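You operate a simulated robot arm through the tools that you are given. There is no shell and no other tool.

Carry out the task below with a simulated robot arm. There is one attempt and no reset: what you move stays moved.

JOB
Unwrap the red bunch and put flowers and paper back.
Fine: both wings open; bunch in the empty lane, green paper in the empty bay; the papers in the rack stay.

The check looks at the end state, three seconds after you hand in, the way a careful person would. Anything else that was tipped, shoved, dropped, spilled or broken makes it a failure.

ROBOT AND FRAMES
A 7-joint arm with a fingered hand, fixed in place. Base frame: the origin is on the floor under the middle of its stand, x ahead of it, y to its left, z up. Readings come in m, degrees, newtons and seconds.
With the tool pointing down near the work surface it reaches from about 0.16 to 0.78 m from the base axis. Its first joint turns from -69.0 to 172.0 degrees. Payload 3.4 kg.
Tool frame: the origin (TCP) lies between the finger pads and is the grasp point; the fingertips stand 0.039 m ahead of it; z points along the fingers, y is the line along which they close. The gripper opens to 0.18 m; its body begins 0.111 m behind the TCP. The gripper is a hand of 3 fingers: y runs from the thumb to the fingers, the wrist lies at [0, 0, -0.262] in the tool frame.
Orientation is that of the tool frame in the base frame, as a unit quaternion [x, y, z, w]. With the fingers straight down and closing along the base's y, the tool's x points along the base's -x, its y along +y and its z along -z.

CONTROLS
- The arm moves only by the tool servo_tool. Its argument "commands" is one flat list of numbers, 6 for each row, row after row: the shift along the tool's x, y, z in units of 50 mm (1.0 is 50 mm), then the turn, a rotation vector about the tool's x, y, z in units of 5 degrees (1.0 is 5 degrees). In form: [tx, ty, tz, ax, ay, az, tx, ty, tz, ax, ay, az, ...]. A call has 1 to 20 rows; each row shifts and turns the commanded pose from where the row before left it, along the tool's axes as they then stand. A call with a number of a shift or a turn outside -1 to 1 is refused whole. Rows are played at 5 a second. More than 0.05 m and 8.6 degrees between two rows, and nothing of the call is played. A pose out of reach is approached as far as the arm can. The call stops where the force on the tool passes 40 N (or 10 N more than at its start, if that is more) or the arm is blocked; 0.2 s more then pass. In this call time passes only in rows, and 0.2 s behind the last. The reply holds the time, the measured pose of the TCP, the force on the tool along the base axes, the opening and the grip force, in the units named above and with some noise, with the torque about the TCP (base axes, N m) and any sound that the robot's microphone picked up, and new pictures: "pictures" is both (left out), scene, wrist or none.
- Cameras (640 x 400 px; columns grow to the right, rows downward): "scene" is fixed at [0.4002, 0.5, 1.6296]; the picture's right is [-1.00, -0.06, 0.00], its down [-0.03, 0.51, -0.86] and it looks along [0.05, -0.86, -0.51] (base axes); focal length 371 px, centre (320, 200). "wrist" rides on the gripper at [0.063, -0.036, -0.128] in the tool frame; the picture's right is [0.50, 0.87, 0.00], its down [-0.75, 0.43, -0.49] and it looks along [-0.43, 0.25, 0.87] (tool axes); focal length 226 px, centre (320, 200). There is no depth. A picture from a camera that has moved, and an enlarged one, comes with that camera's place and axes in the base frame and with its lens.
- lift_body(by): moves the trunk up (or, below 0, down) by that many m; the arm rides with it, the base frame stays. It gives what a move gives, with no picture.
- set_fingers(finger1, finger2, thumb_bend): sets how far each is bent, from 0 (flat) to 100 (curled in); at 30 the hand is open as for a grip, at 70 the pads meet at the TCP. One left out holds its place. A second passes; each finger stops where it meets its share of the squeeze, and holds until it gets a number again. It is the only way to open and close the hand. It gives what a move gives, with no picture; readings hold the bend of each and the force on the fingers (four entries, about 0 where the hand has none), thumb and palm.
- enlarge(camera, box): a new picture of the part [left, top, right, bottom] of that camera's present view, enlarged. The clock stands still meanwhile.
- sign_off(): hands the job in; it is judged then, once.

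Nothing tells you positions but the pictures and the camera data. Unless the task says otherwise, let go and move clear before handing in.

The tools are called after "Emit:" as name(argument=value, ...) on one line, values as JSON. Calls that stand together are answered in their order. servo_tool: Moves the arm, as the interface text tells. Its arguments: {"type":"object","properties":{"commands":{"type":"array"},"pictures":{"type":"string","enum":["both","scene","wrist","none"]}},"required":["commands"]} The other tools are called the same way: lift_body (by) moves the trunk up or down; set_fingers (finger1, finger2, thumb_bend) moves the fingers one by one; enlarge (camera, box) takes an enlarged picture of a part of a camera's view; sign_off () hands the job in.

At the start:

```text
t: 0.0
position: [0.3918, -0.3576, 1.2258]
tool_rot: [0.001, 1.0, 0.001, 0.0]
contact_force: [-0.2, 0.0, -0.1]
wrist_torque: [0.02, 0.0, 0.02]
gripper_width: 0.1796
grip_force: 0.1
shape: jaw
bend: [30.0, 30.0, 30.0]
finger forces: [0.1, 0.0, 0.0, 0.0, 0.0, 0.0]
trunk travel left (down, up): [-0.25, 0.292]
```

scene: 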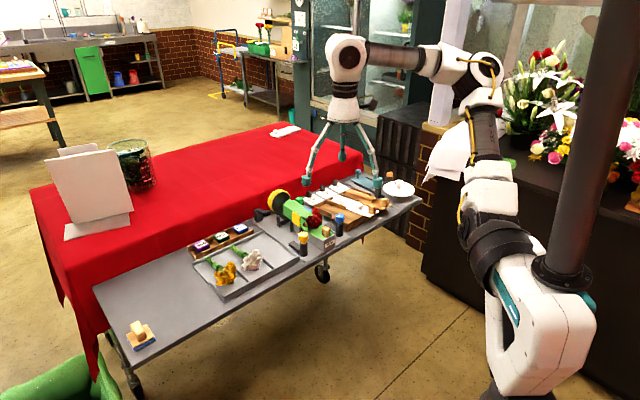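
wrist: 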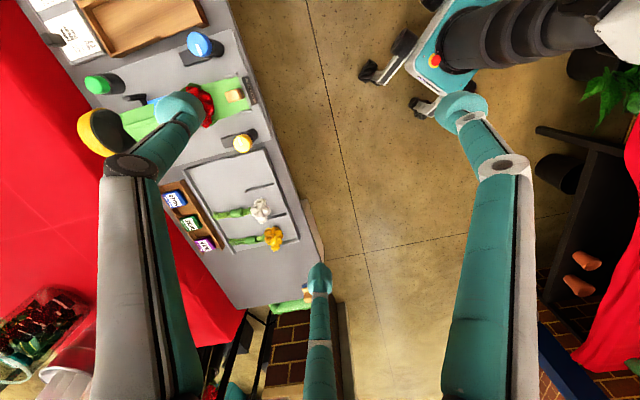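

I see a steel work table with a green-wrapped red bunch, a tray with lanes holding yellow and white bunches, and a paper rack. I'll look closer before moving.

Emit:
enlarge(camera="scene", box=[180, 160, 430, 316])

Emit:
enlarge(camera="scene", box=[240, 180, 360, 255])

Emit:
enlarge(camera="wrist", box=[20, 0, 340, 200])

Emit:
enlarge(camera="wrist", box=[70, 20, 270, 145])

Emit:
enlarge(camera="scene", box=[180, 215, 300, 305])

```text
2.56 times, centred on (305, 238) of scene
camera zoom: at [0.4002, 0.5, 1.6296], right [-1.0, -0.06, 0.0], down [-0.03, 0.51, -0.86], along [0.05, -0.86, -0.51], focal length 950 px, centre (358, 103)
```

zoom: 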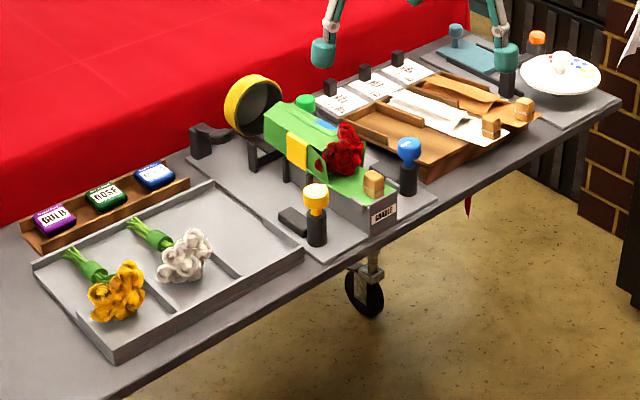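

```text
5.33 times, centred on (300, 218) of scene
camera zoom: at [0.4002, 0.5, 1.6296], right [-1.0, -0.06, 0.0], down [-0.03, 0.51, -0.86], along [0.05, -0.86, -0.51], focal length 1978 px, centre (427, 107)
```

zoom: 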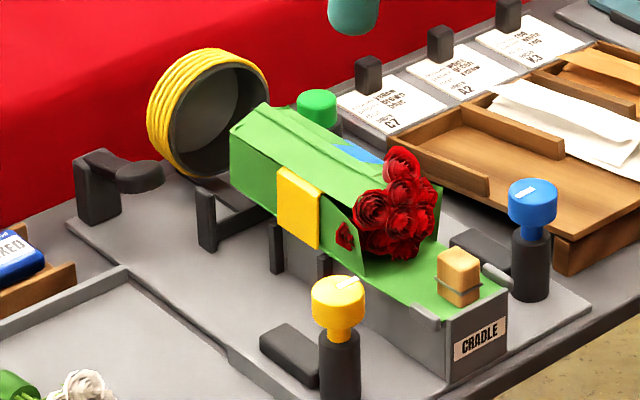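

```text
2.00 times, centred on (180, 100) of wrist
camera zoom: at [0.3293, -0.3932, 1.3541], right [-0.5, 0.87, 0.0], down [0.75, 0.43, 0.49], along [0.43, 0.25, -0.87], focal length 452 px, centre (600, 400)
```

zoom: 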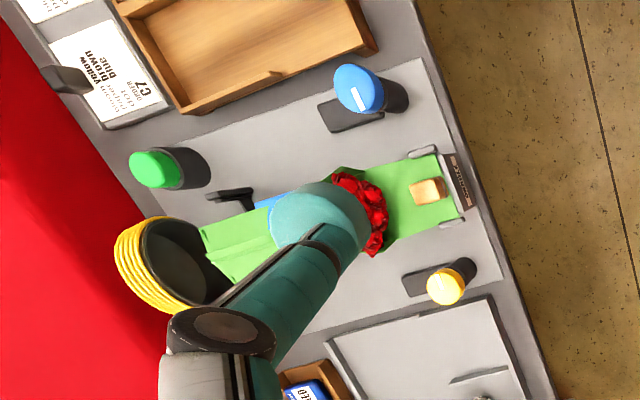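

```text
3.20 times, centred on (170, 82) of wrist
camera zoom: at [0.3293, -0.3932, 1.3541], right [-0.5, 0.87, 0.0], down [0.75, 0.43, 0.49], along [0.43, 0.25, -0.87], focal length 723 px, centre (800, 576)
```

zoom: 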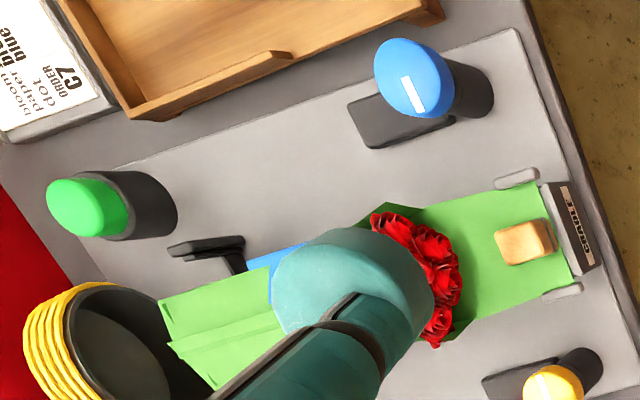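

```text
4.44 times, centred on (240, 260) of scene
camera zoom: at [0.4002, 0.5, 1.6296], right [-1.0, -0.06, 0.0], down [-0.03, 0.51, -0.86], along [0.05, -0.86, -0.51], focal length 1648 px, centre (676, -67)
```

zoom: 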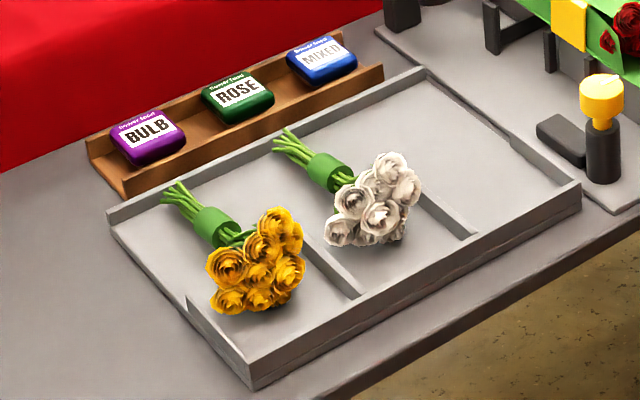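

The green-wrapped red bunch lies in a cradle; the tray's lane nearest the cradle looks empty, as does the first wooden bay. I'll zoom in further to understand the wings, tabs and racks.

Emit:
enlarge(camera="scene", box=[275, 195, 339, 235])

Emit:
enlarge(camera="scene", box=[300, 160, 430, 240])

Emit:
enlarge(camera="scene", box=[290, 205, 346, 240])

Emit:
enlarge(camera="wrist", box=[180, 80, 276, 140])

Emit:
enlarge(camera="wrist", box=[30, 0, 222, 120])

```text
10.00 times, centred on (307, 215) of scene
camera zoom: at [0.4002, 0.5, 1.6296], right [-1.0, -0.06, 0.0], down [-0.03, 0.51, -0.86], along [0.05, -0.86, -0.51], focal length 3709 px, centre (450, 50)
```

zoom: 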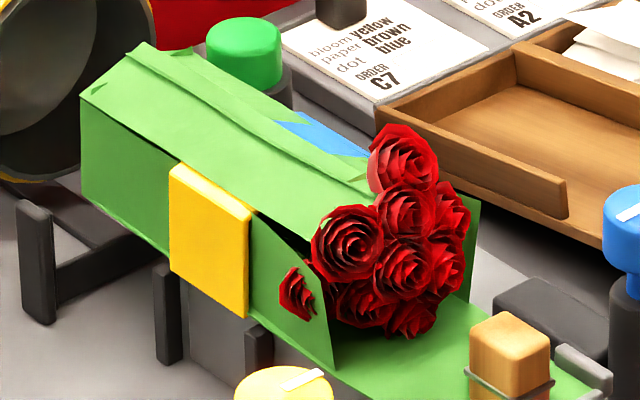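

```text
4.92 times, centred on (365, 200) of scene
camera zoom: at [0.4002, 0.5, 1.6296], right [-1.0, -0.06, 0.0], down [-0.03, 0.51, -0.86], along [0.05, -0.86, -0.51], focal length 1826 px, centre (98, 200)
```

zoom: 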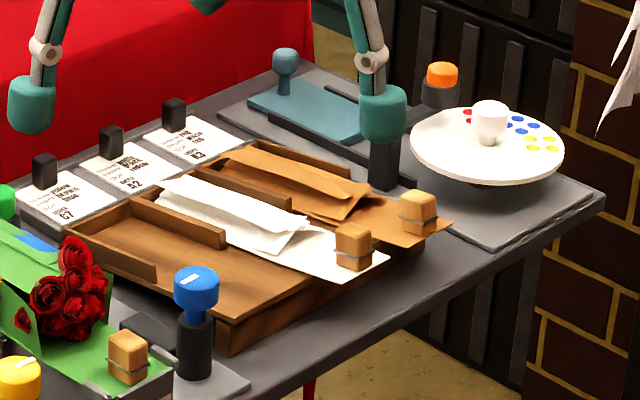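

```text
11.43 times, centred on (318, 222) of scene
camera zoom: at [0.4002, 0.5, 1.6296], right [-1.0, -0.06, 0.0], down [-0.03, 0.51, -0.86], along [0.05, -0.86, -0.51], focal length 4239 px, centre (343, -57)
```

zoom: 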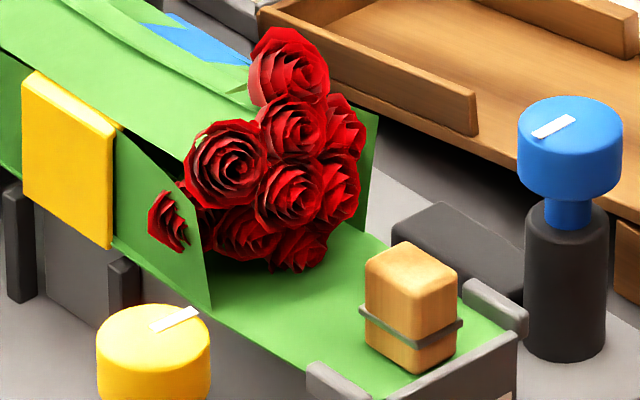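

```text
6.67 times, centred on (228, 110) of wrist
camera zoom: at [0.3293, -0.3932, 1.3541], right [-0.5, 0.87, 0.0], down [0.75, 0.43, 0.49], along [0.43, 0.25, -0.87], focal length 1507 px, centre (933, 800)
```

zoom: 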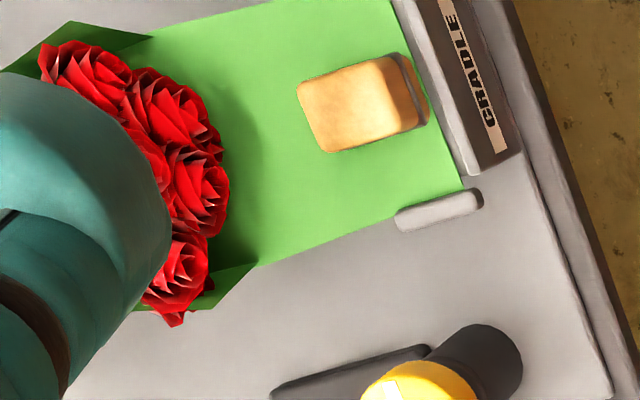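

```text
3.33 times, centred on (126, 60) of wrist
camera zoom: at [0.3293, -0.3932, 1.3541], right [-0.5, 0.87, 0.0], down [0.75, 0.43, 0.49], along [0.43, 0.25, -0.87], focal length 754 px, centre (967, 667)
```

zoom: 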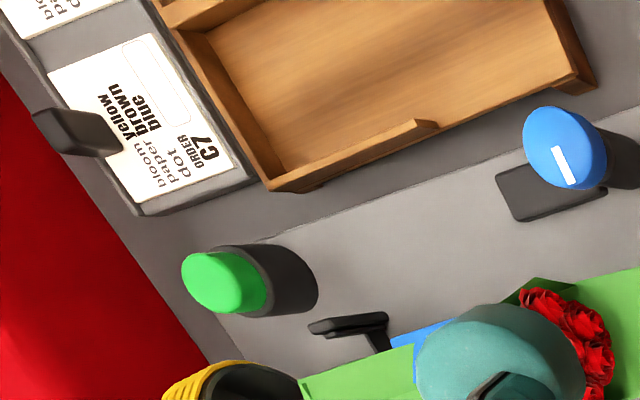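

The yellow and blue knobs carry pointer marks and match coloured plates on the wings, so they probably turn those plates. I'll rotate the wrist high above so its camera gets a clear view of the cradle.

Emit:
servo_tool(commands=[0, 0, 0, 0, 0, 1, 0, 0, 0, 0, 0, 1, 0, 0, 0, 0, 0, 1, 0, 0, 0, 0, 0, 1, 0, 0, 0, 0, 0, 1, 0, 0, 0, 0, 0, 1, 0, 0, 0, 0, 0, 1, 0, 0, 0, 0, 0, 1, 0, 0, 0, 0, 0, 1, 0, 0, 0, 0, 0, 1, 0, 0, 0, 0, 0, 1, 0, 0, 0, 0, 0, 1, 0, 0, 0, 0, 0, 1, 0, 0, 0, 0, 0, 1, 0, 0, 0, 0, 0, 1, 0, 0, 0, 0, 0, 1, 0, 0, 0, 0, 0, 1])

```text
t: 3.6
position: [0.3906, -0.3821, 1.2296]
tool_rot: [0.673, 0.74, 0.002, -0.002]
contact_force: [0.3, 0.1, -0.2]
wrist_torque: [0.0, 0.01, 0.02]
gripper_width: 0.18
grip_force: 0.0
shape: jaw
bend: [30.0, 30.0, 30.0]
finger forces: [0.0, 0.1, 0.0, 0.1, 0.0, 0.0]
out of reach, approached as far as the arm can: row 17
trunk travel left (down, up): [-0.25, 0.292]
camera wrist: at [0.3496, -0.3235, 1.357], right [0.82, 0.58, 0.0], down [0.5, -0.71, 0.49], along [0.28, -0.4, -0.87], focal length 226 px, centre (320, 200)
```

scene: 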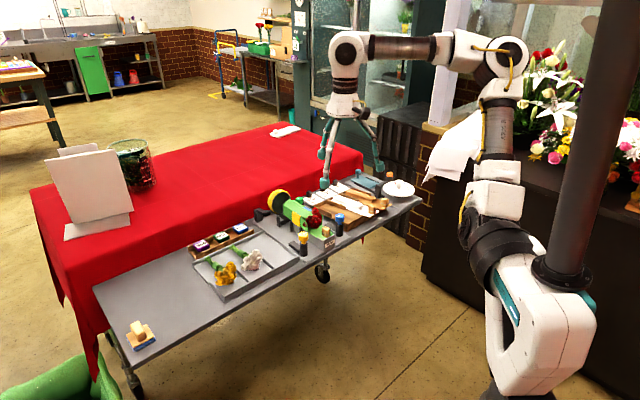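
wrist: 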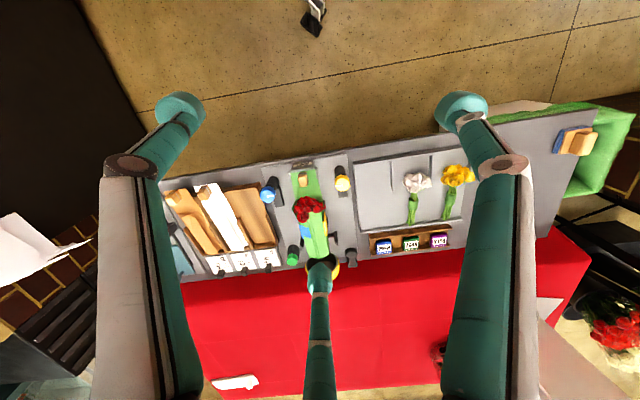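

Now the wrist camera sees the whole table from above. I'll enlarge the cradle, rack and tray from here.

Emit:
enlarge(camera="wrist", box=[256, 155, 368, 275])

Emit:
enlarge(camera="wrist", box=[160, 160, 320, 280])

Emit:
enlarge(camera="wrist", box=[340, 130, 500, 260])

Emit:
enlarge(camera="wrist", box=[280, 165, 344, 205])

Emit:
enlarge(camera="wrist", box=[280, 205, 344, 265])

```text
3.33 times, centred on (312, 215) of wrist
camera zoom: at [0.3496, -0.3235, 1.357], right [0.82, 0.58, 0.0], down [0.5, -0.71, 0.49], along [0.28, -0.4, -0.87], focal length 754 px, centre (347, 150)
```

zoom: 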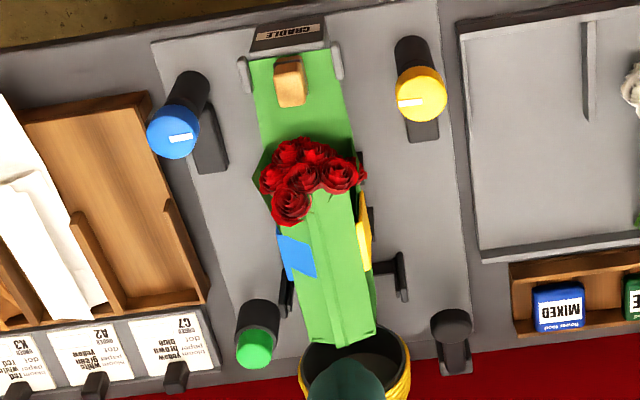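

```text
3.33 times, centred on (240, 220) of wrist
camera zoom: at [0.3496, -0.3235, 1.357], right [0.82, 0.58, 0.0], down [0.5, -0.71, 0.49], along [0.28, -0.4, -0.87], focal length 754 px, centre (587, 133)
```

zoom: 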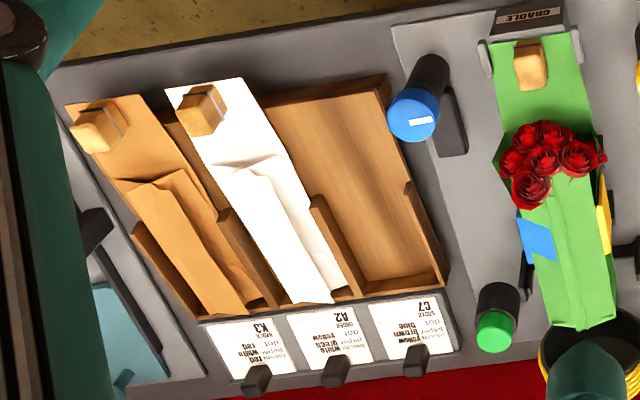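

```text
3.08 times, centred on (420, 195) of wrist
camera zoom: at [0.3496, -0.3235, 1.357], right [0.82, 0.58, 0.0], down [0.5, -0.71, 0.49], along [0.28, -0.4, -0.87], focal length 696 px, centre (12, 215)
```

zoom: 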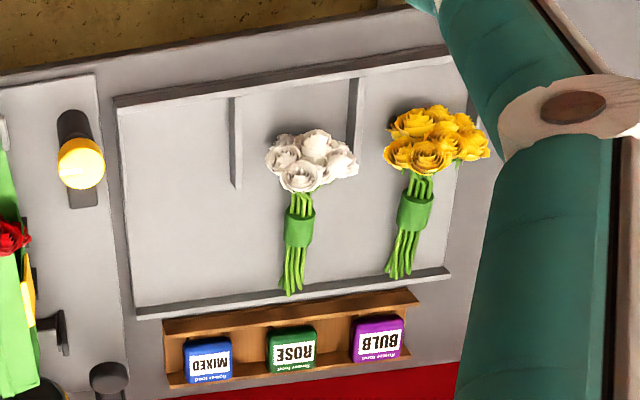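

```text
10.00 times, centred on (312, 185) of wrist
camera zoom: at [0.3496, -0.3235, 1.357], right [0.82, 0.58, 0.0], down [0.5, -0.71, 0.49], along [0.28, -0.4, -0.87], focal length 2261 px, centre (400, 350)
```

zoom: 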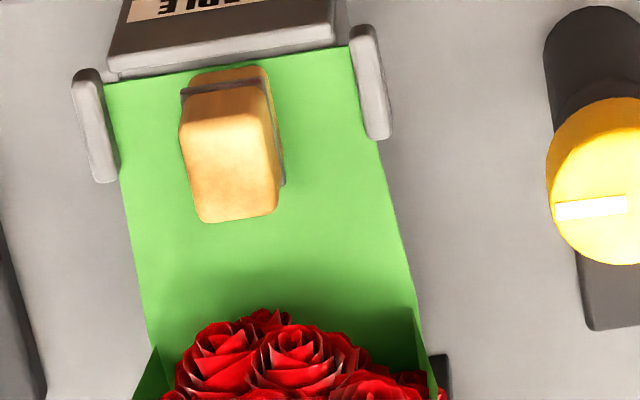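

```text
6.67 times, centred on (312, 235) of wrist
camera zoom: at [0.3496, -0.3235, 1.357], right [0.82, 0.58, 0.0], down [0.5, -0.71, 0.49], along [0.28, -0.4, -0.87], focal length 1507 px, centre (373, -33)
```

zoom: 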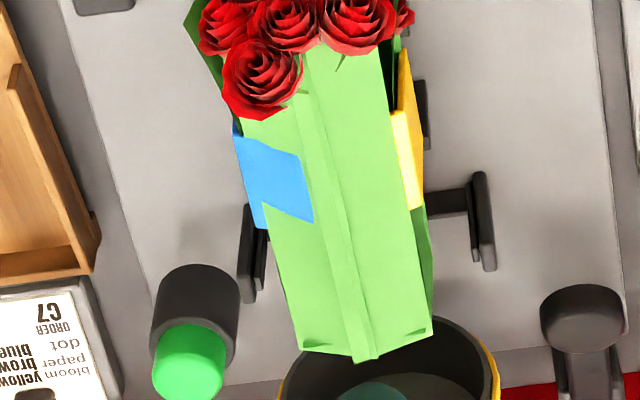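

The table runs diagonally, the cradle points away from the robot, and the knob marks both point at the cradle. I'll zoom in on the knobs, plates and green/black devices for mechanism clues.

Emit:
enlarge(camera="wrist", box=[252, 165, 300, 195])

Emit:
enlarge(camera="wrist", box=[318, 160, 366, 190])

Emit:
enlarge(camera="wrist", box=[286, 205, 350, 245])

Emit:
enlarge(camera="scene", box=[250, 185, 314, 250])

Emit:
enlarge(camera="scene", box=[285, 225, 333, 260])

Emit:
enlarge(camera="scene", box=[320, 195, 368, 245])

```text
13.33 times, centred on (276, 180) of wrist
camera zoom: at [0.3496, -0.3235, 1.357], right [0.82, 0.58, 0.0], down [0.5, -0.71, 0.49], along [0.28, -0.4, -0.87], focal length 3014 px, centre (907, 467)
```

zoom: 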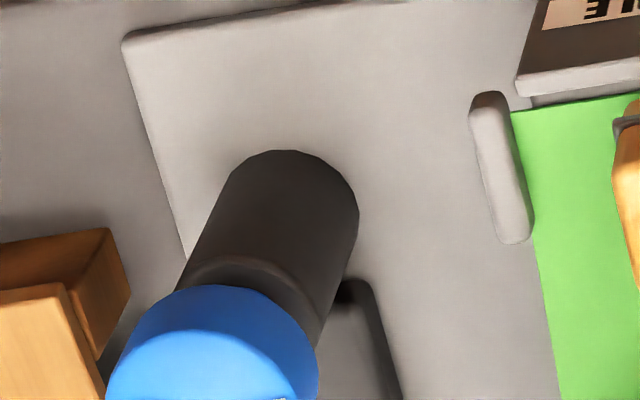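

```text
13.33 times, centred on (342, 175) of wrist
camera zoom: at [0.3496, -0.3235, 1.357], right [0.82, 0.58, 0.0], down [0.5, -0.71, 0.49], along [0.28, -0.4, -0.87], focal length 3014 px, centre (27, 533)
```

zoom: 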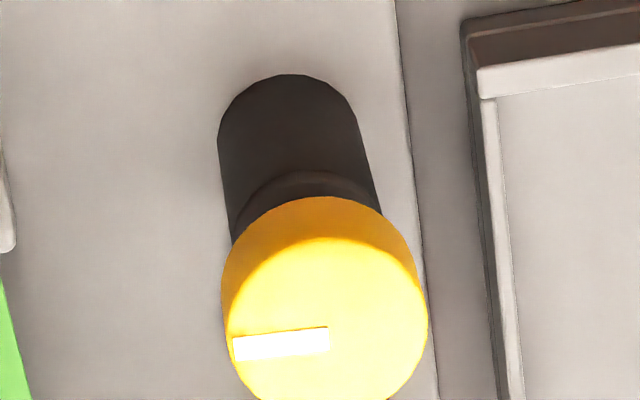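

```text
10.00 times, centred on (318, 225) of wrist
camera zoom: at [0.3496, -0.3235, 1.357], right [0.82, 0.58, 0.0], down [0.5, -0.71, 0.49], along [0.28, -0.4, -0.87], focal length 2261 px, centre (340, -50)
```

zoom: 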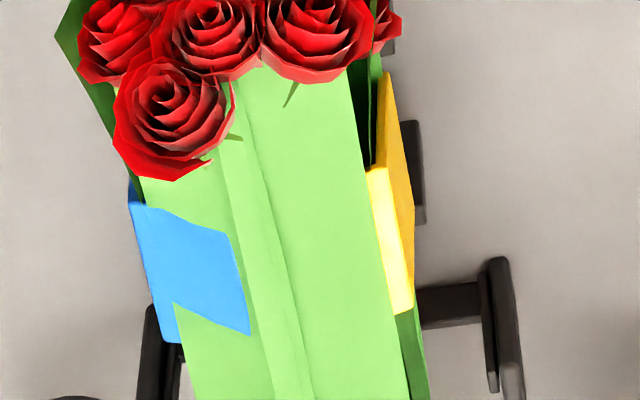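

```text
6.15 times, centred on (282, 218) of scene
camera zoom: at [0.4002, 0.5, 1.6296], right [-1.0, -0.06, 0.0], down [-0.03, 0.51, -0.86], along [0.05, -0.86, -0.51], focal length 2282 px, centre (554, 92)
```

zoom: 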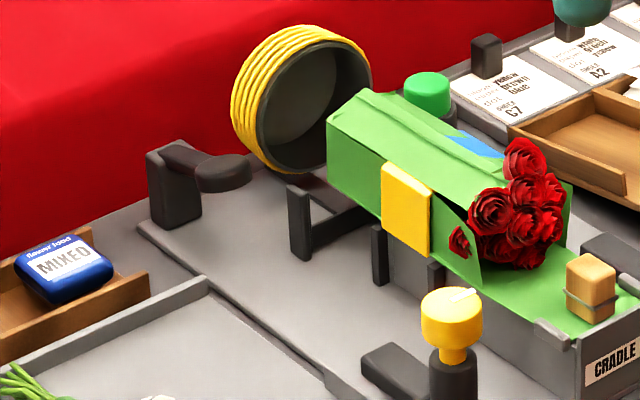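

```text
11.43 times, centred on (309, 242) of scene
camera zoom: at [0.4002, 0.5, 1.6296], right [-1.0, -0.06, 0.0], down [-0.03, 0.51, -0.86], along [0.05, -0.86, -0.51], focal length 4239 px, centre (446, -286)
```

zoom: 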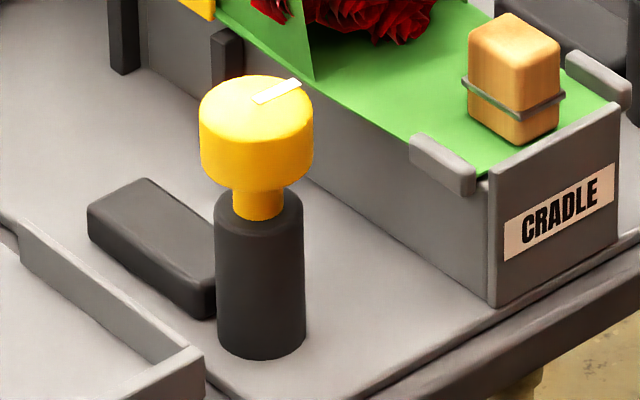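

```text
8.00 times, centred on (344, 220) of scene
camera zoom: at [0.4002, 0.5, 1.6296], right [-1.0, -0.06, 0.0], down [-0.03, 0.51, -0.86], along [0.05, -0.86, -0.51], focal length 2967 px, centre (128, 40)
```

zoom: 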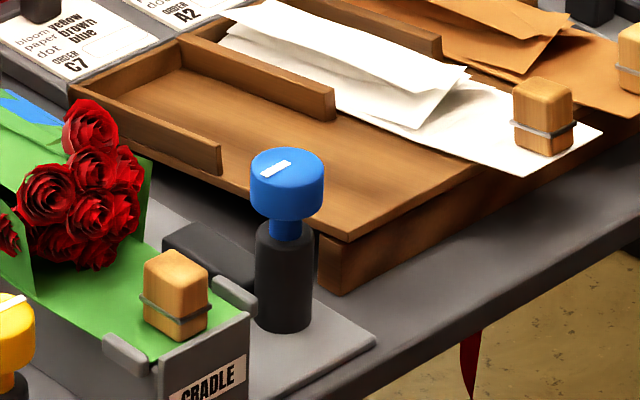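

I'll zoom harder on the seam to decide which wing lies on top.

Emit:
enlarge(camera="wrist", box=[298, 235, 330, 260])

Emit:
enlarge(camera="wrist", box=[296, 212, 328, 236])

Emit:
enlarge(camera="scene", box=[280, 196, 312, 216])

Emit:
enlarge(camera="scene", box=[296, 202, 328, 222])

```text
16.00 times, centred on (314, 248) of wrist
camera zoom: at [0.3496, -0.3235, 1.357], right [0.82, 0.58, 0.0], down [0.5, -0.71, 0.49], along [0.28, -0.4, -0.87], focal length 3617 px, centre (416, -560)
```

zoom: 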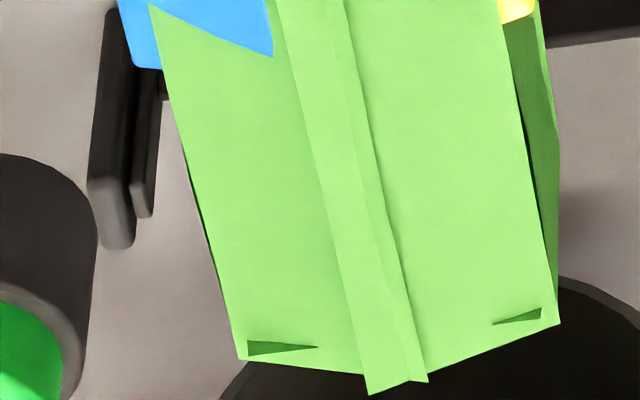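

```text
16.00 times, centred on (312, 224) of wrist
camera zoom: at [0.3496, -0.3235, 1.357], right [0.82, 0.58, 0.0], down [0.5, -0.71, 0.49], along [0.28, -0.4, -0.87], focal length 3617 px, centre (448, -184)
```

zoom: 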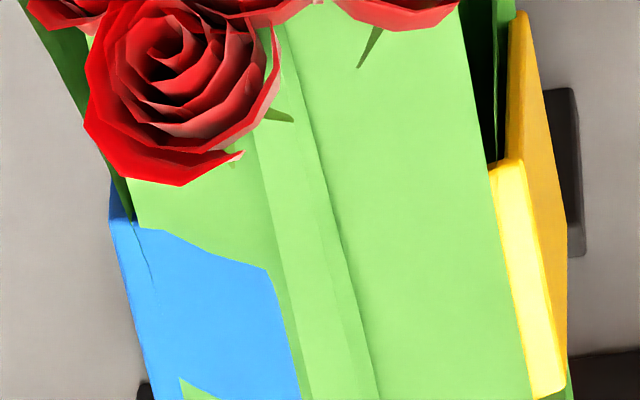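

```text
16.00 times, centred on (296, 206) of scene
camera zoom: at [0.4002, 0.5, 1.6296], right [-1.0, -0.06, 0.0], down [-0.03, 0.51, -0.86], along [0.05, -0.86, -0.51], focal length 5934 px, centre (704, 104)
```

zoom: 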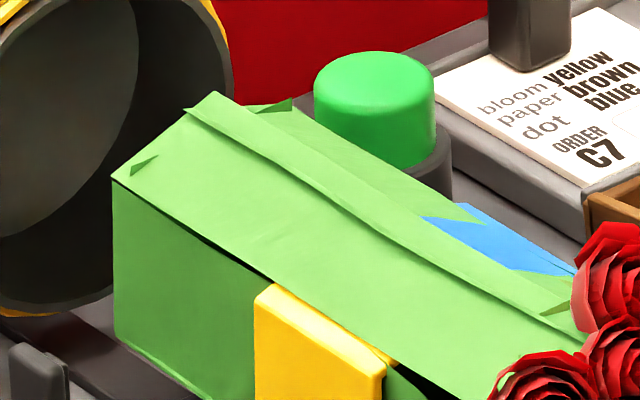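

```text
16.00 times, centred on (312, 212) of scene
camera zoom: at [0.4002, 0.5, 1.6296], right [-1.0, -0.06, 0.0], down [-0.03, 0.51, -0.86], along [0.05, -0.86, -0.51], focal length 5934 px, centre (448, 8)
```

zoom: 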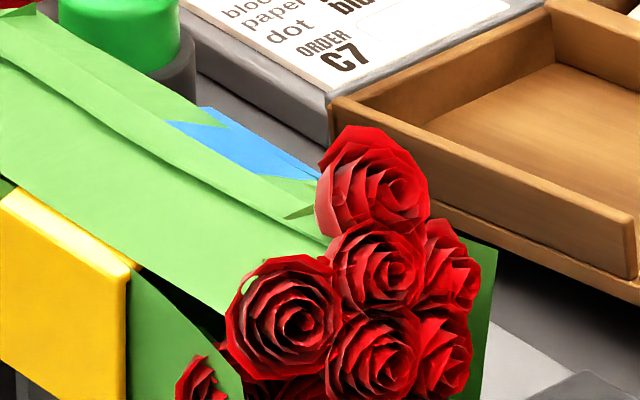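

I'll zoom even further at both ends of the seam to see the overlap edges.

Emit:
enlarge(camera="scene", box=[284, 197, 298, 206])

Emit:
enlarge(camera="scene", box=[302, 206, 316, 215])

Emit:
enlarge(camera="wrist", box=[310, 250, 324, 262])

Emit:
enlarge(camera="wrist", box=[304, 214, 320, 226])

```text
16.00 times, centred on (291, 202) of scene
camera zoom: at [0.4002, 0.5, 1.6296], right [-1.0, -0.06, 0.0], down [-0.03, 0.51, -0.86], along [0.05, -0.86, -0.51], focal length 5934 px, centre (784, 176)
```

zoom: 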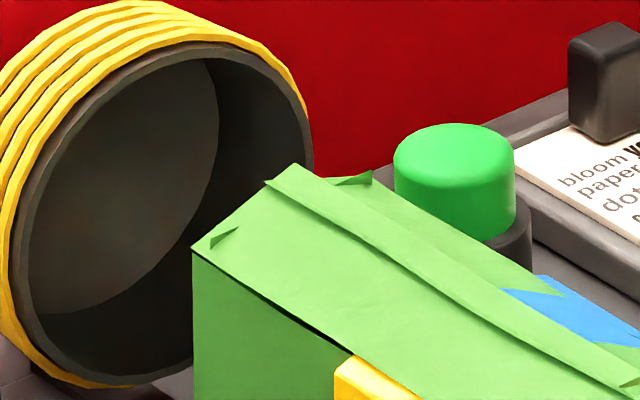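

```text
16.00 times, centred on (309, 210) of scene
camera zoom: at [0.4002, 0.5, 1.6296], right [-1.0, -0.06, 0.0], down [-0.03, 0.51, -0.86], along [0.05, -0.86, -0.51], focal length 5934 px, centre (496, 32)
```

zoom: 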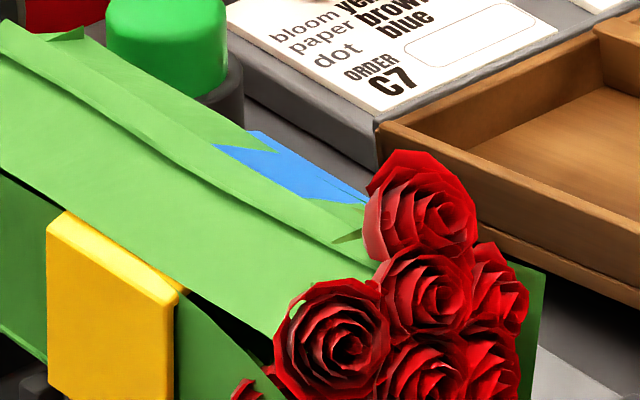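

```text
16.00 times, centred on (317, 256) of wrist
camera zoom: at [0.3496, -0.3235, 1.357], right [0.82, 0.58, 0.0], down [0.5, -0.71, 0.49], along [0.28, -0.4, -0.87], focal length 3617 px, centre (368, -696)
```

zoom: 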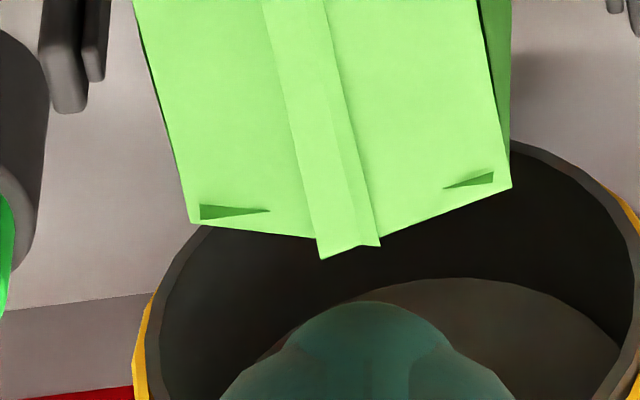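

```text
16.00 times, centred on (312, 220) of wrist
camera zoom: at [0.3496, -0.3235, 1.357], right [0.82, 0.58, 0.0], down [0.5, -0.71, 0.49], along [0.28, -0.4, -0.87], focal length 3617 px, centre (448, -120)
```

zoom: 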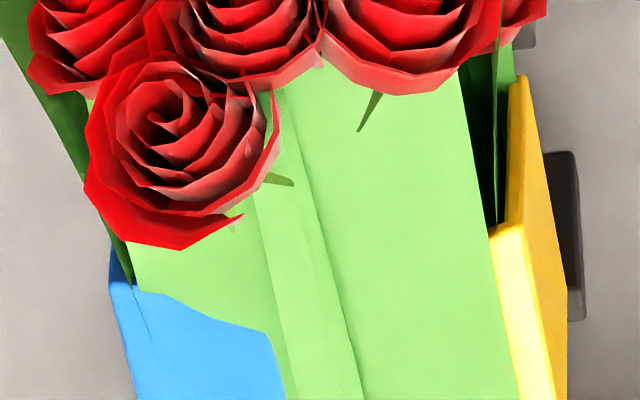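

The two roof panels appear to cross slightly at the seam, with the yellow one's edge sitting higher over the blue. Now I'll look at the hand's geometry before planning the knob grip.

Emit:
enlarge(camera="scene", box=[300, 80, 410, 200])

Emit:
set_fingers(finger1=58, finger2=58, thumb_bend=58)

Emit:
enlarge(camera="scene", box=[300, 80, 410, 200])

Emit:
enlarge(camera="wrist", box=[0, 0, 640, 400])

```text
3.33 times, centred on (355, 140) of scene
camera zoom: at [0.4002, 0.5, 1.6296], right [-1.0, -0.06, 0.0], down [-0.03, 0.51, -0.86], along [0.05, -0.86, -0.51], focal length 1236 px, centre (203, 400)
```

zoom: 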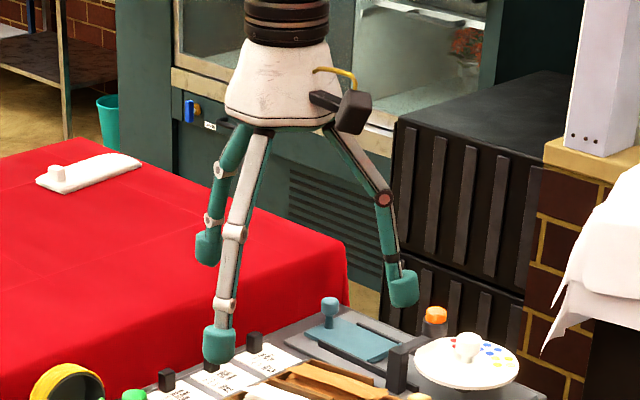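

```text
t: 4.6
position: [0.3909, -0.3804, 1.2283]
tool_rot: [0.672, 0.74, 0.001, -0.001]
contact_force: [0.3, 0.4, -0.6]
wrist_torque: [-0.05, -0.02, -0.03]
gripper_width: 0.0458
grip_force: 0.1
shape: fingers
bend: [57.0, 57.0, 57.0]
finger forces: [0.0, 0.0, 0.0, 0.0, 0.0, 0.0]
trunk travel left (down, up): [-0.25, 0.292]
```

```text
3.33 times, centred on (355, 140) of scene
camera zoom: at [0.4002, 0.5, 1.6296], right [-1.0, -0.06, 0.0], down [-0.03, 0.51, -0.86], along [0.05, -0.86, -0.51], focal length 1236 px, centre (203, 400)
```

zoom: 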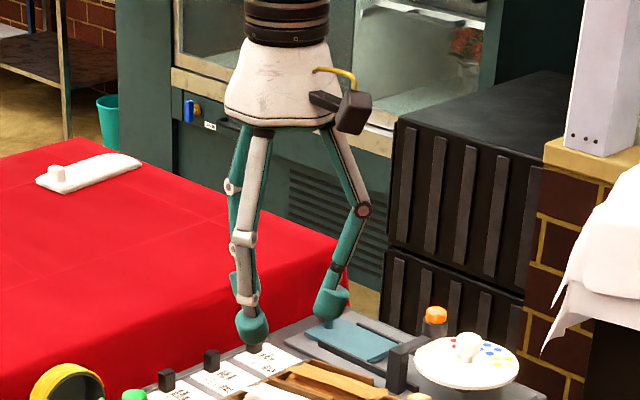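

```text
1.00 times, centred on (320, 200) of wrist (not enlarged: the box is as wide or as high as the picture)
camera zoom: at [0.3498, -0.3219, 1.3574], right [0.81, 0.58, 0.0], down [0.51, -0.71, 0.49], along [0.29, -0.4, -0.87], focal length 226 px, centre (320, 200)
```

zoom: 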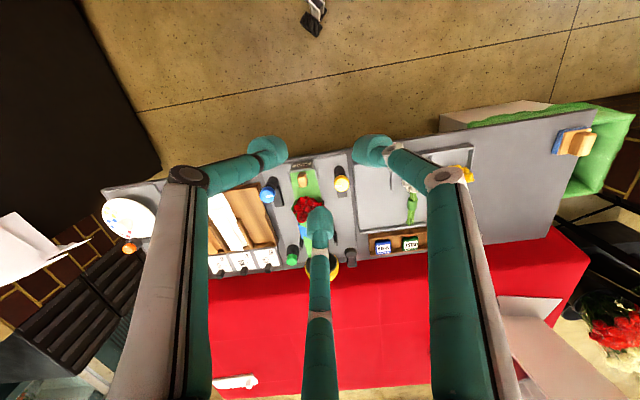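

The hand is a symmetric three-finger gripper, so I can pinch a knob from above and twist. I'll rotate the wrist back to put a finger gap toward the cradle, then move above the yellow knob.

Emit:
servo_tool(commands=[0, 0, 0, 0, 0, -1, 0, 0, 0, 0, 0, -1, 0, 0, 0, 0, 0, -1, 0, 0, 0, 0, 0, -1, 0, 0, 0, 0, 0, -1, 0, 0, 0, 0, 0, -1, 0, 0, 0, 0, 0, -1, 0, 0, 0, 0, 0, -1, 0, 0, 0, 0, 0, -1, 0, 0, 0, 0, 0, -1, 0, 0, 0, 0, 0, -1, 0, 0, 0, 0, 0, -1, 0, 0, 0, 0, 0, -1, 0, 0, 0, 0, 0, -1, 0, 0, 0, 0, 0, -1, 0, 0, 0, 0, 0, -1, 0, 0, 0, 0, 0, -1, 0, 0, 0, 0, 0, -1, 0, 0, 0, 0, 0, -1, 0, 0, 0, 0, 0, -1], pictures="wrist")

Emit:
set_fingers(finger1=54, finger2=54, thumb_bend=54)

```text
t: 8.8
position: [0.3915, -0.3814, 1.2283]
tool_rot: [-0.131, 0.991, -0.002, 0.0]
contact_force: [-0.9, -0.1, 0.0]
wrist_torque: [0.03, 0.0, 0.01]
gripper_width: 0.0459
grip_force: 0.1
shape: fingers
bend: [57.0, 57.0, 57.0]
finger forces: [0.0, 0.1, 0.0, 0.0, 0.1, 0.0]
trunk travel left (down, up): [-0.25, 0.292]
camera wrist: at [0.3407, -0.4312, 1.357], right [-0.71, 0.71, 0.0], down [0.62, 0.62, 0.49], along [0.35, 0.35, -0.87], focal length 226 px, centre (320, 200)
```

wrist: 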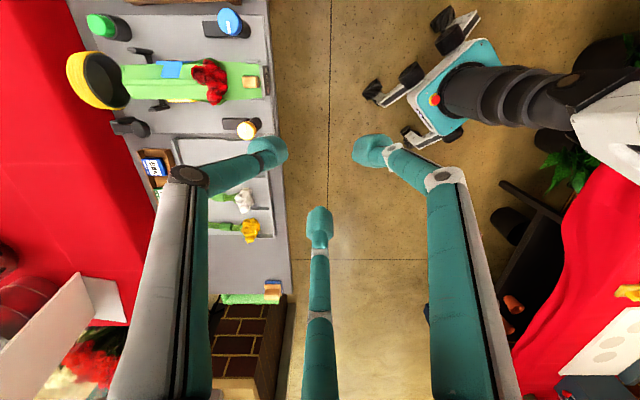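

```text
t: 9.8
position: [0.391, -0.3796, 1.2286]
tool_rot: [-0.129, 0.992, -0.002, 0.0]
contact_force: [-0.6, 0.1, -0.3]
wrist_torque: [-0.02, -0.03, 0.02]
gripper_width: 0.0561
grip_force: 0.2
shape: fingers
bend: [54.0, 54.0, 54.0]
finger forces: [0.0, 0.1, 0.1, 0.0, 0.1, 0.0]
trunk travel left (down, up): [-0.25, 0.292]
```

From this second wrist viewpoint I'll zoom on both knobs to triangulate them more precisely.

Emit:
enlarge(camera="wrist", box=[206, 100, 286, 150])

Emit:
enlarge(camera="wrist", box=[190, 0, 270, 50])

Emit:
enlarge(camera="wrist", box=[100, 40, 260, 140])

```text
8.00 times, centred on (246, 125) of wrist
camera zoom: at [0.3407, -0.4309, 1.357], right [-0.71, 0.71, 0.0], down [0.62, 0.62, 0.49], along [0.35, 0.34, -0.87], focal length 1808 px, centre (912, 800)
```

zoom: 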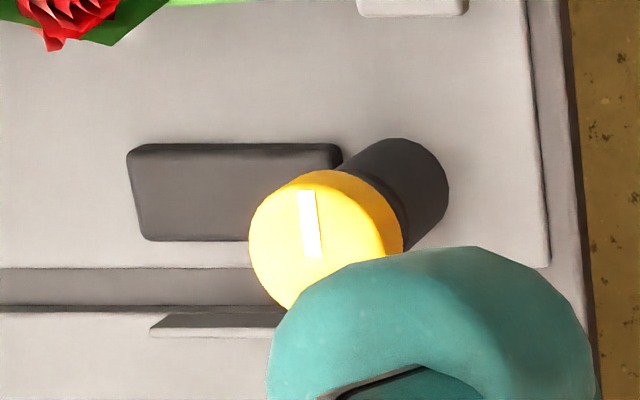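

```text
8.00 times, centred on (230, 25) of wrist
camera zoom: at [0.3407, -0.4309, 1.357], right [-0.71, 0.71, 0.0], down [0.62, 0.62, 0.49], along [0.35, 0.34, -0.87], focal length 1808 px, centre (1040, 1600)
```

zoom: 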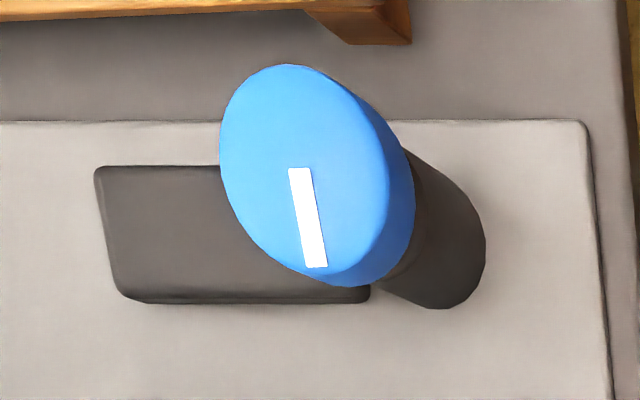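

```text
4.00 times, centred on (180, 90) of wrist
camera zoom: at [0.3407, -0.4309, 1.357], right [-0.71, 0.71, 0.0], down [0.62, 0.62, 0.49], along [0.35, 0.34, -0.87], focal length 904 px, centre (880, 640)
```

zoom: 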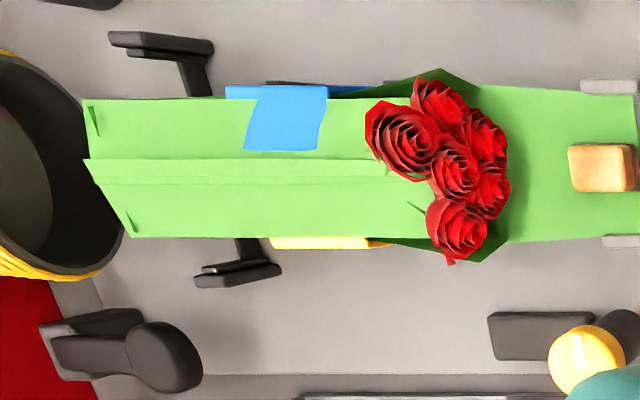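

This view shows the blue piece has both a side strip and a patch on the roof. Zooming tighter on it.

Emit:
enlarge(camera="wrist", box=[150, 56, 190, 82])

Emit:
enlarge(camera="wrist", box=[115, 60, 155, 85])

Emit:
enlarge(camera="wrist", box=[150, 85, 190, 110])

Emit:
enlarge(camera="wrist", box=[185, 55, 225, 110])

```text
15.38 times, centred on (170, 69) of wrist
camera zoom: at [0.3407, -0.4309, 1.357], right [-0.71, 0.71, 0.0], down [0.62, 0.62, 0.49], along [0.35, 0.34, -0.87], focal length 3478 px, centre (2628, 2215)
```

zoom: 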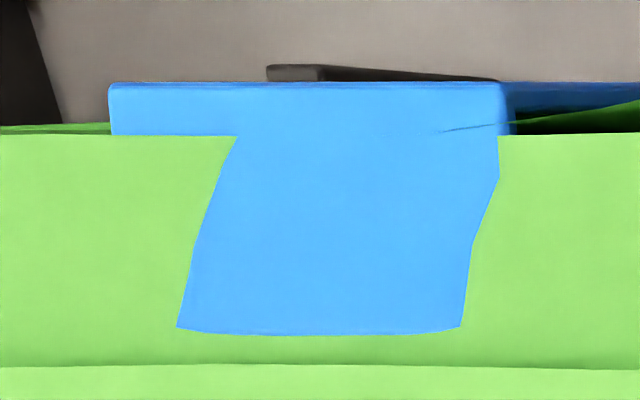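

```text
16.00 times, centred on (135, 72) of wrist
camera zoom: at [0.3407, -0.4309, 1.357], right [-0.71, 0.71, 0.0], down [0.62, 0.62, 0.49], along [0.35, 0.34, -0.87], focal length 3617 px, centre (3280, 2240)
```

zoom: 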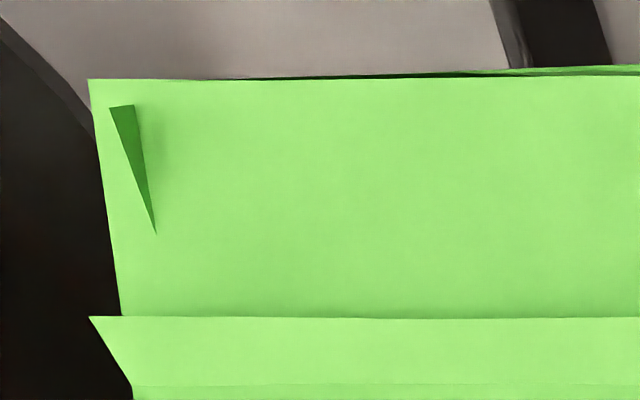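

```text
16.00 times, centred on (170, 98) of wrist
camera zoom: at [0.3407, -0.4309, 1.357], right [-0.71, 0.71, 0.0], down [0.62, 0.62, 0.49], along [0.35, 0.34, -0.87], focal length 3617 px, centre (2720, 1840)
```

zoom: 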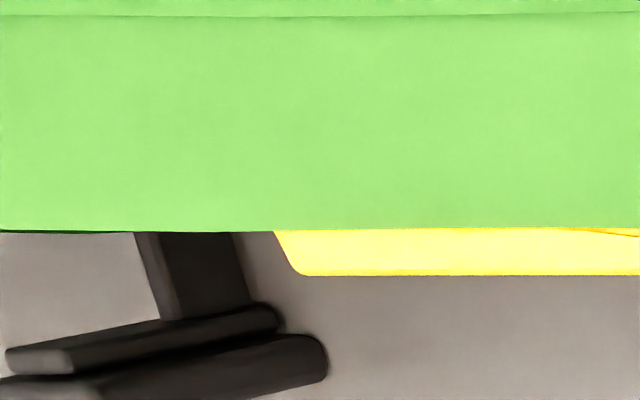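

```text
7.27 times, centred on (205, 82) of wrist
camera zoom: at [0.3407, -0.4309, 1.357], right [-0.71, 0.71, 0.0], down [0.62, 0.62, 0.49], along [0.35, 0.34, -0.87], focal length 1644 px, centre (1156, 1054)
```

zoom: 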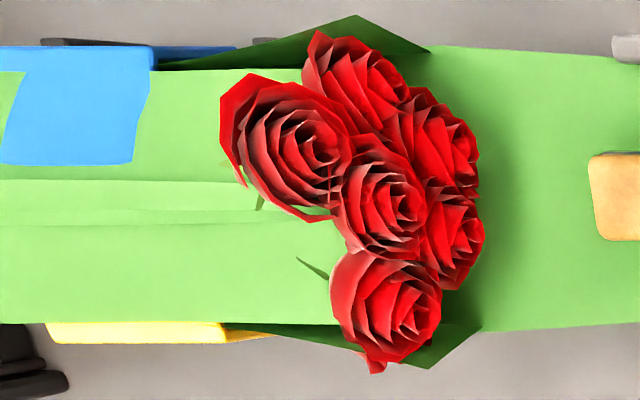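

The yellow wing's free edge rides above the blue one, so yellow was folded last and should open first. Yellow knob is at about (0.508, -0.462), top z≈0.925; I'll go above it at a safe height.

Emit:
servo_tool(commands=[-0.4575, -0.55, 0, 0, 0, 0, -0.4575, -0.55, 0, 0, 0, 0, -0.4575, -0.55, 0, 0, 0, 0, -0.4575, -0.55, 0, 0, 0, 0, 0, 0, 0.9, 0, 0, 0, 0, 0, 0.9, 0, 0, 0, 0, 0, 0.9, 0, 0, 0, 0, 0, 0.8, 0, 0, 0])

```text
t: 11.6
position: [0.5102, -0.4654, 1.0536]
tool_rot: [-0.13, 0.991, -0.002, 0.0]
contact_force: [-0.8, 0.2, 0.6]
wrist_torque: [-0.01, 0.0, -0.01]
gripper_width: 0.0564
grip_force: 0.0
shape: fingers
bend: [54.0, 54.0, 54.0]
finger forces: [0.0, 0.0, 0.0, 0.0, 0.0, 0.1]
trunk travel left (down, up): [-0.25, 0.292]
camera wrist: at [0.4596, -0.5144, 1.1819], right [-0.71, 0.71, 0.0], down [0.62, 0.62, 0.49], along [0.35, 0.34, -0.87], focal length 226 px, centre (320, 200)
```

scene: 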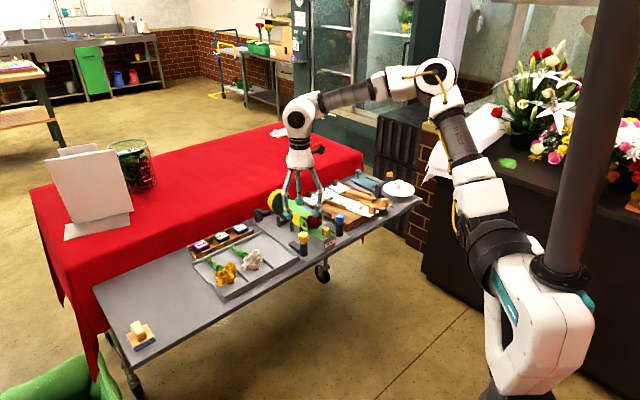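
wrist: 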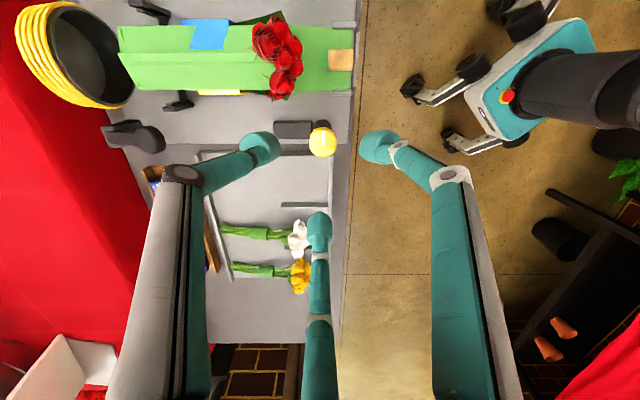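

The knob sits close to the predicted line below the TCP. I'll zoom to refine alignment.

Emit:
enlarge(camera="wrist", box=[280, 110, 360, 160])

Emit:
enlarge(camera="scene", box=[260, 170, 350, 260])

```text
8.00 times, centred on (320, 135) of wrist
camera zoom: at [0.4596, -0.5144, 1.1819], right [-0.71, 0.71, 0.0], down [0.62, 0.62, 0.49], along [0.35, 0.34, -0.87], focal length 1808 px, centre (320, 720)
```

zoom: 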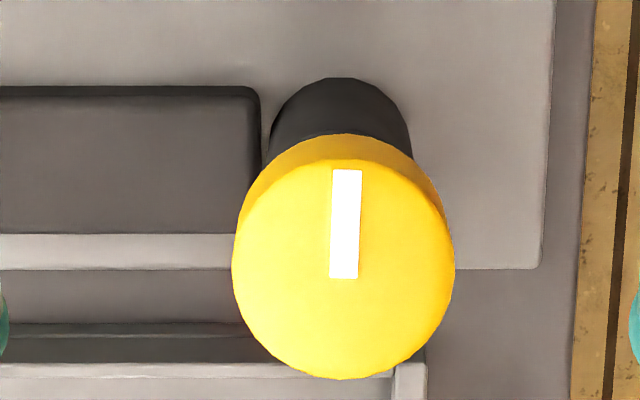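

```text
4.44 times, centred on (305, 215) of scene
camera zoom: at [0.4002, 0.5, 1.6296], right [-1.0, -0.06, 0.0], down [-0.03, 0.51, -0.86], along [0.05, -0.86, -0.51], focal length 1648 px, centre (387, 133)
```

zoom: 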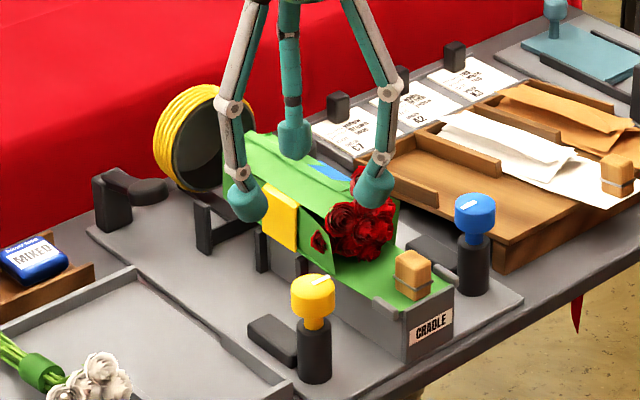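

Alignment is within ~4 mm. I'll correct sideways and descend partway, then check from the scene camera.

Emit:
servo_tool(commands=[0.035, 0.061, 0, 0, 0, 0, 0, 0, 0.5, 0, 0, 0, 0, 0, 0.5, 0, 0, 0], pictures="none")

Emit:
enlarge(camera="scene", box=[265, 195, 345, 265])

Emit:
enlarge(camera="wrist", box=[240, 100, 400, 220])

```text
t: 12.4
position: [0.5056, -0.4622, 1.0036]
tool_rot: [-0.129, 0.992, -0.001, -0.001]
contact_force: [-0.1, 0.9, 0.5]
wrist_torque: [-0.03, 0.03, 0.04]
gripper_width: 0.0565
grip_force: 0.1
shape: fingers
bend: [54.0, 54.0, 54.0]
finger forces: [0.1, 0.1, 0.1, 0.1, 0.0, 0.0]
trunk travel left (down, up): [-0.25, 0.292]
```

```text
5.71 times, centred on (305, 230) of scene
camera zoom: at [0.4002, 0.5, 1.6296], right [-1.0, -0.06, 0.0], down [-0.03, 0.51, -0.86], along [0.05, -0.86, -0.51], focal length 2119 px, centre (406, 29)
```

zoom: 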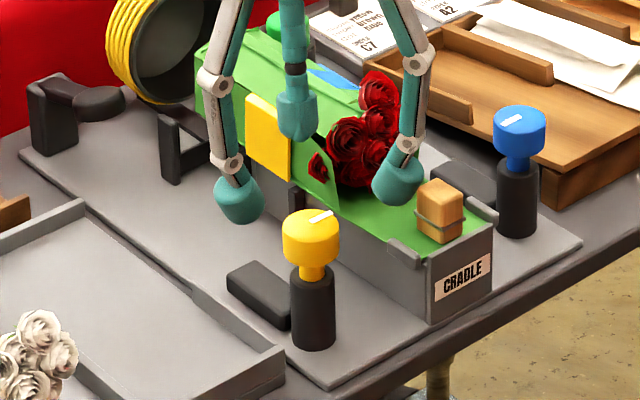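

```text
3.33 times, centred on (320, 160) of wrist
camera zoom: at [0.455, -0.5123, 1.131], right [-0.71, 0.71, 0.0], down [0.62, 0.62, 0.49], along [0.35, 0.34, -0.87], focal length 754 px, centre (320, 333)
```

zoom: 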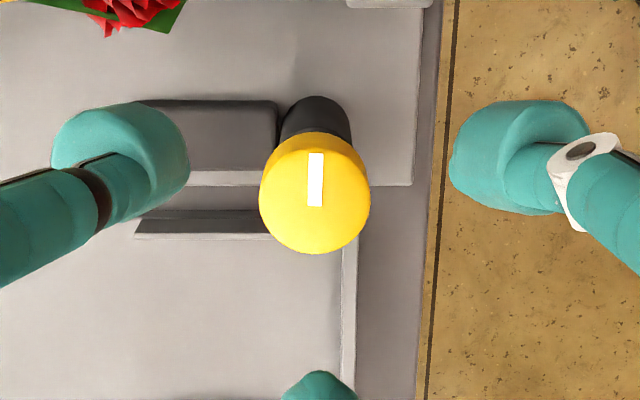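

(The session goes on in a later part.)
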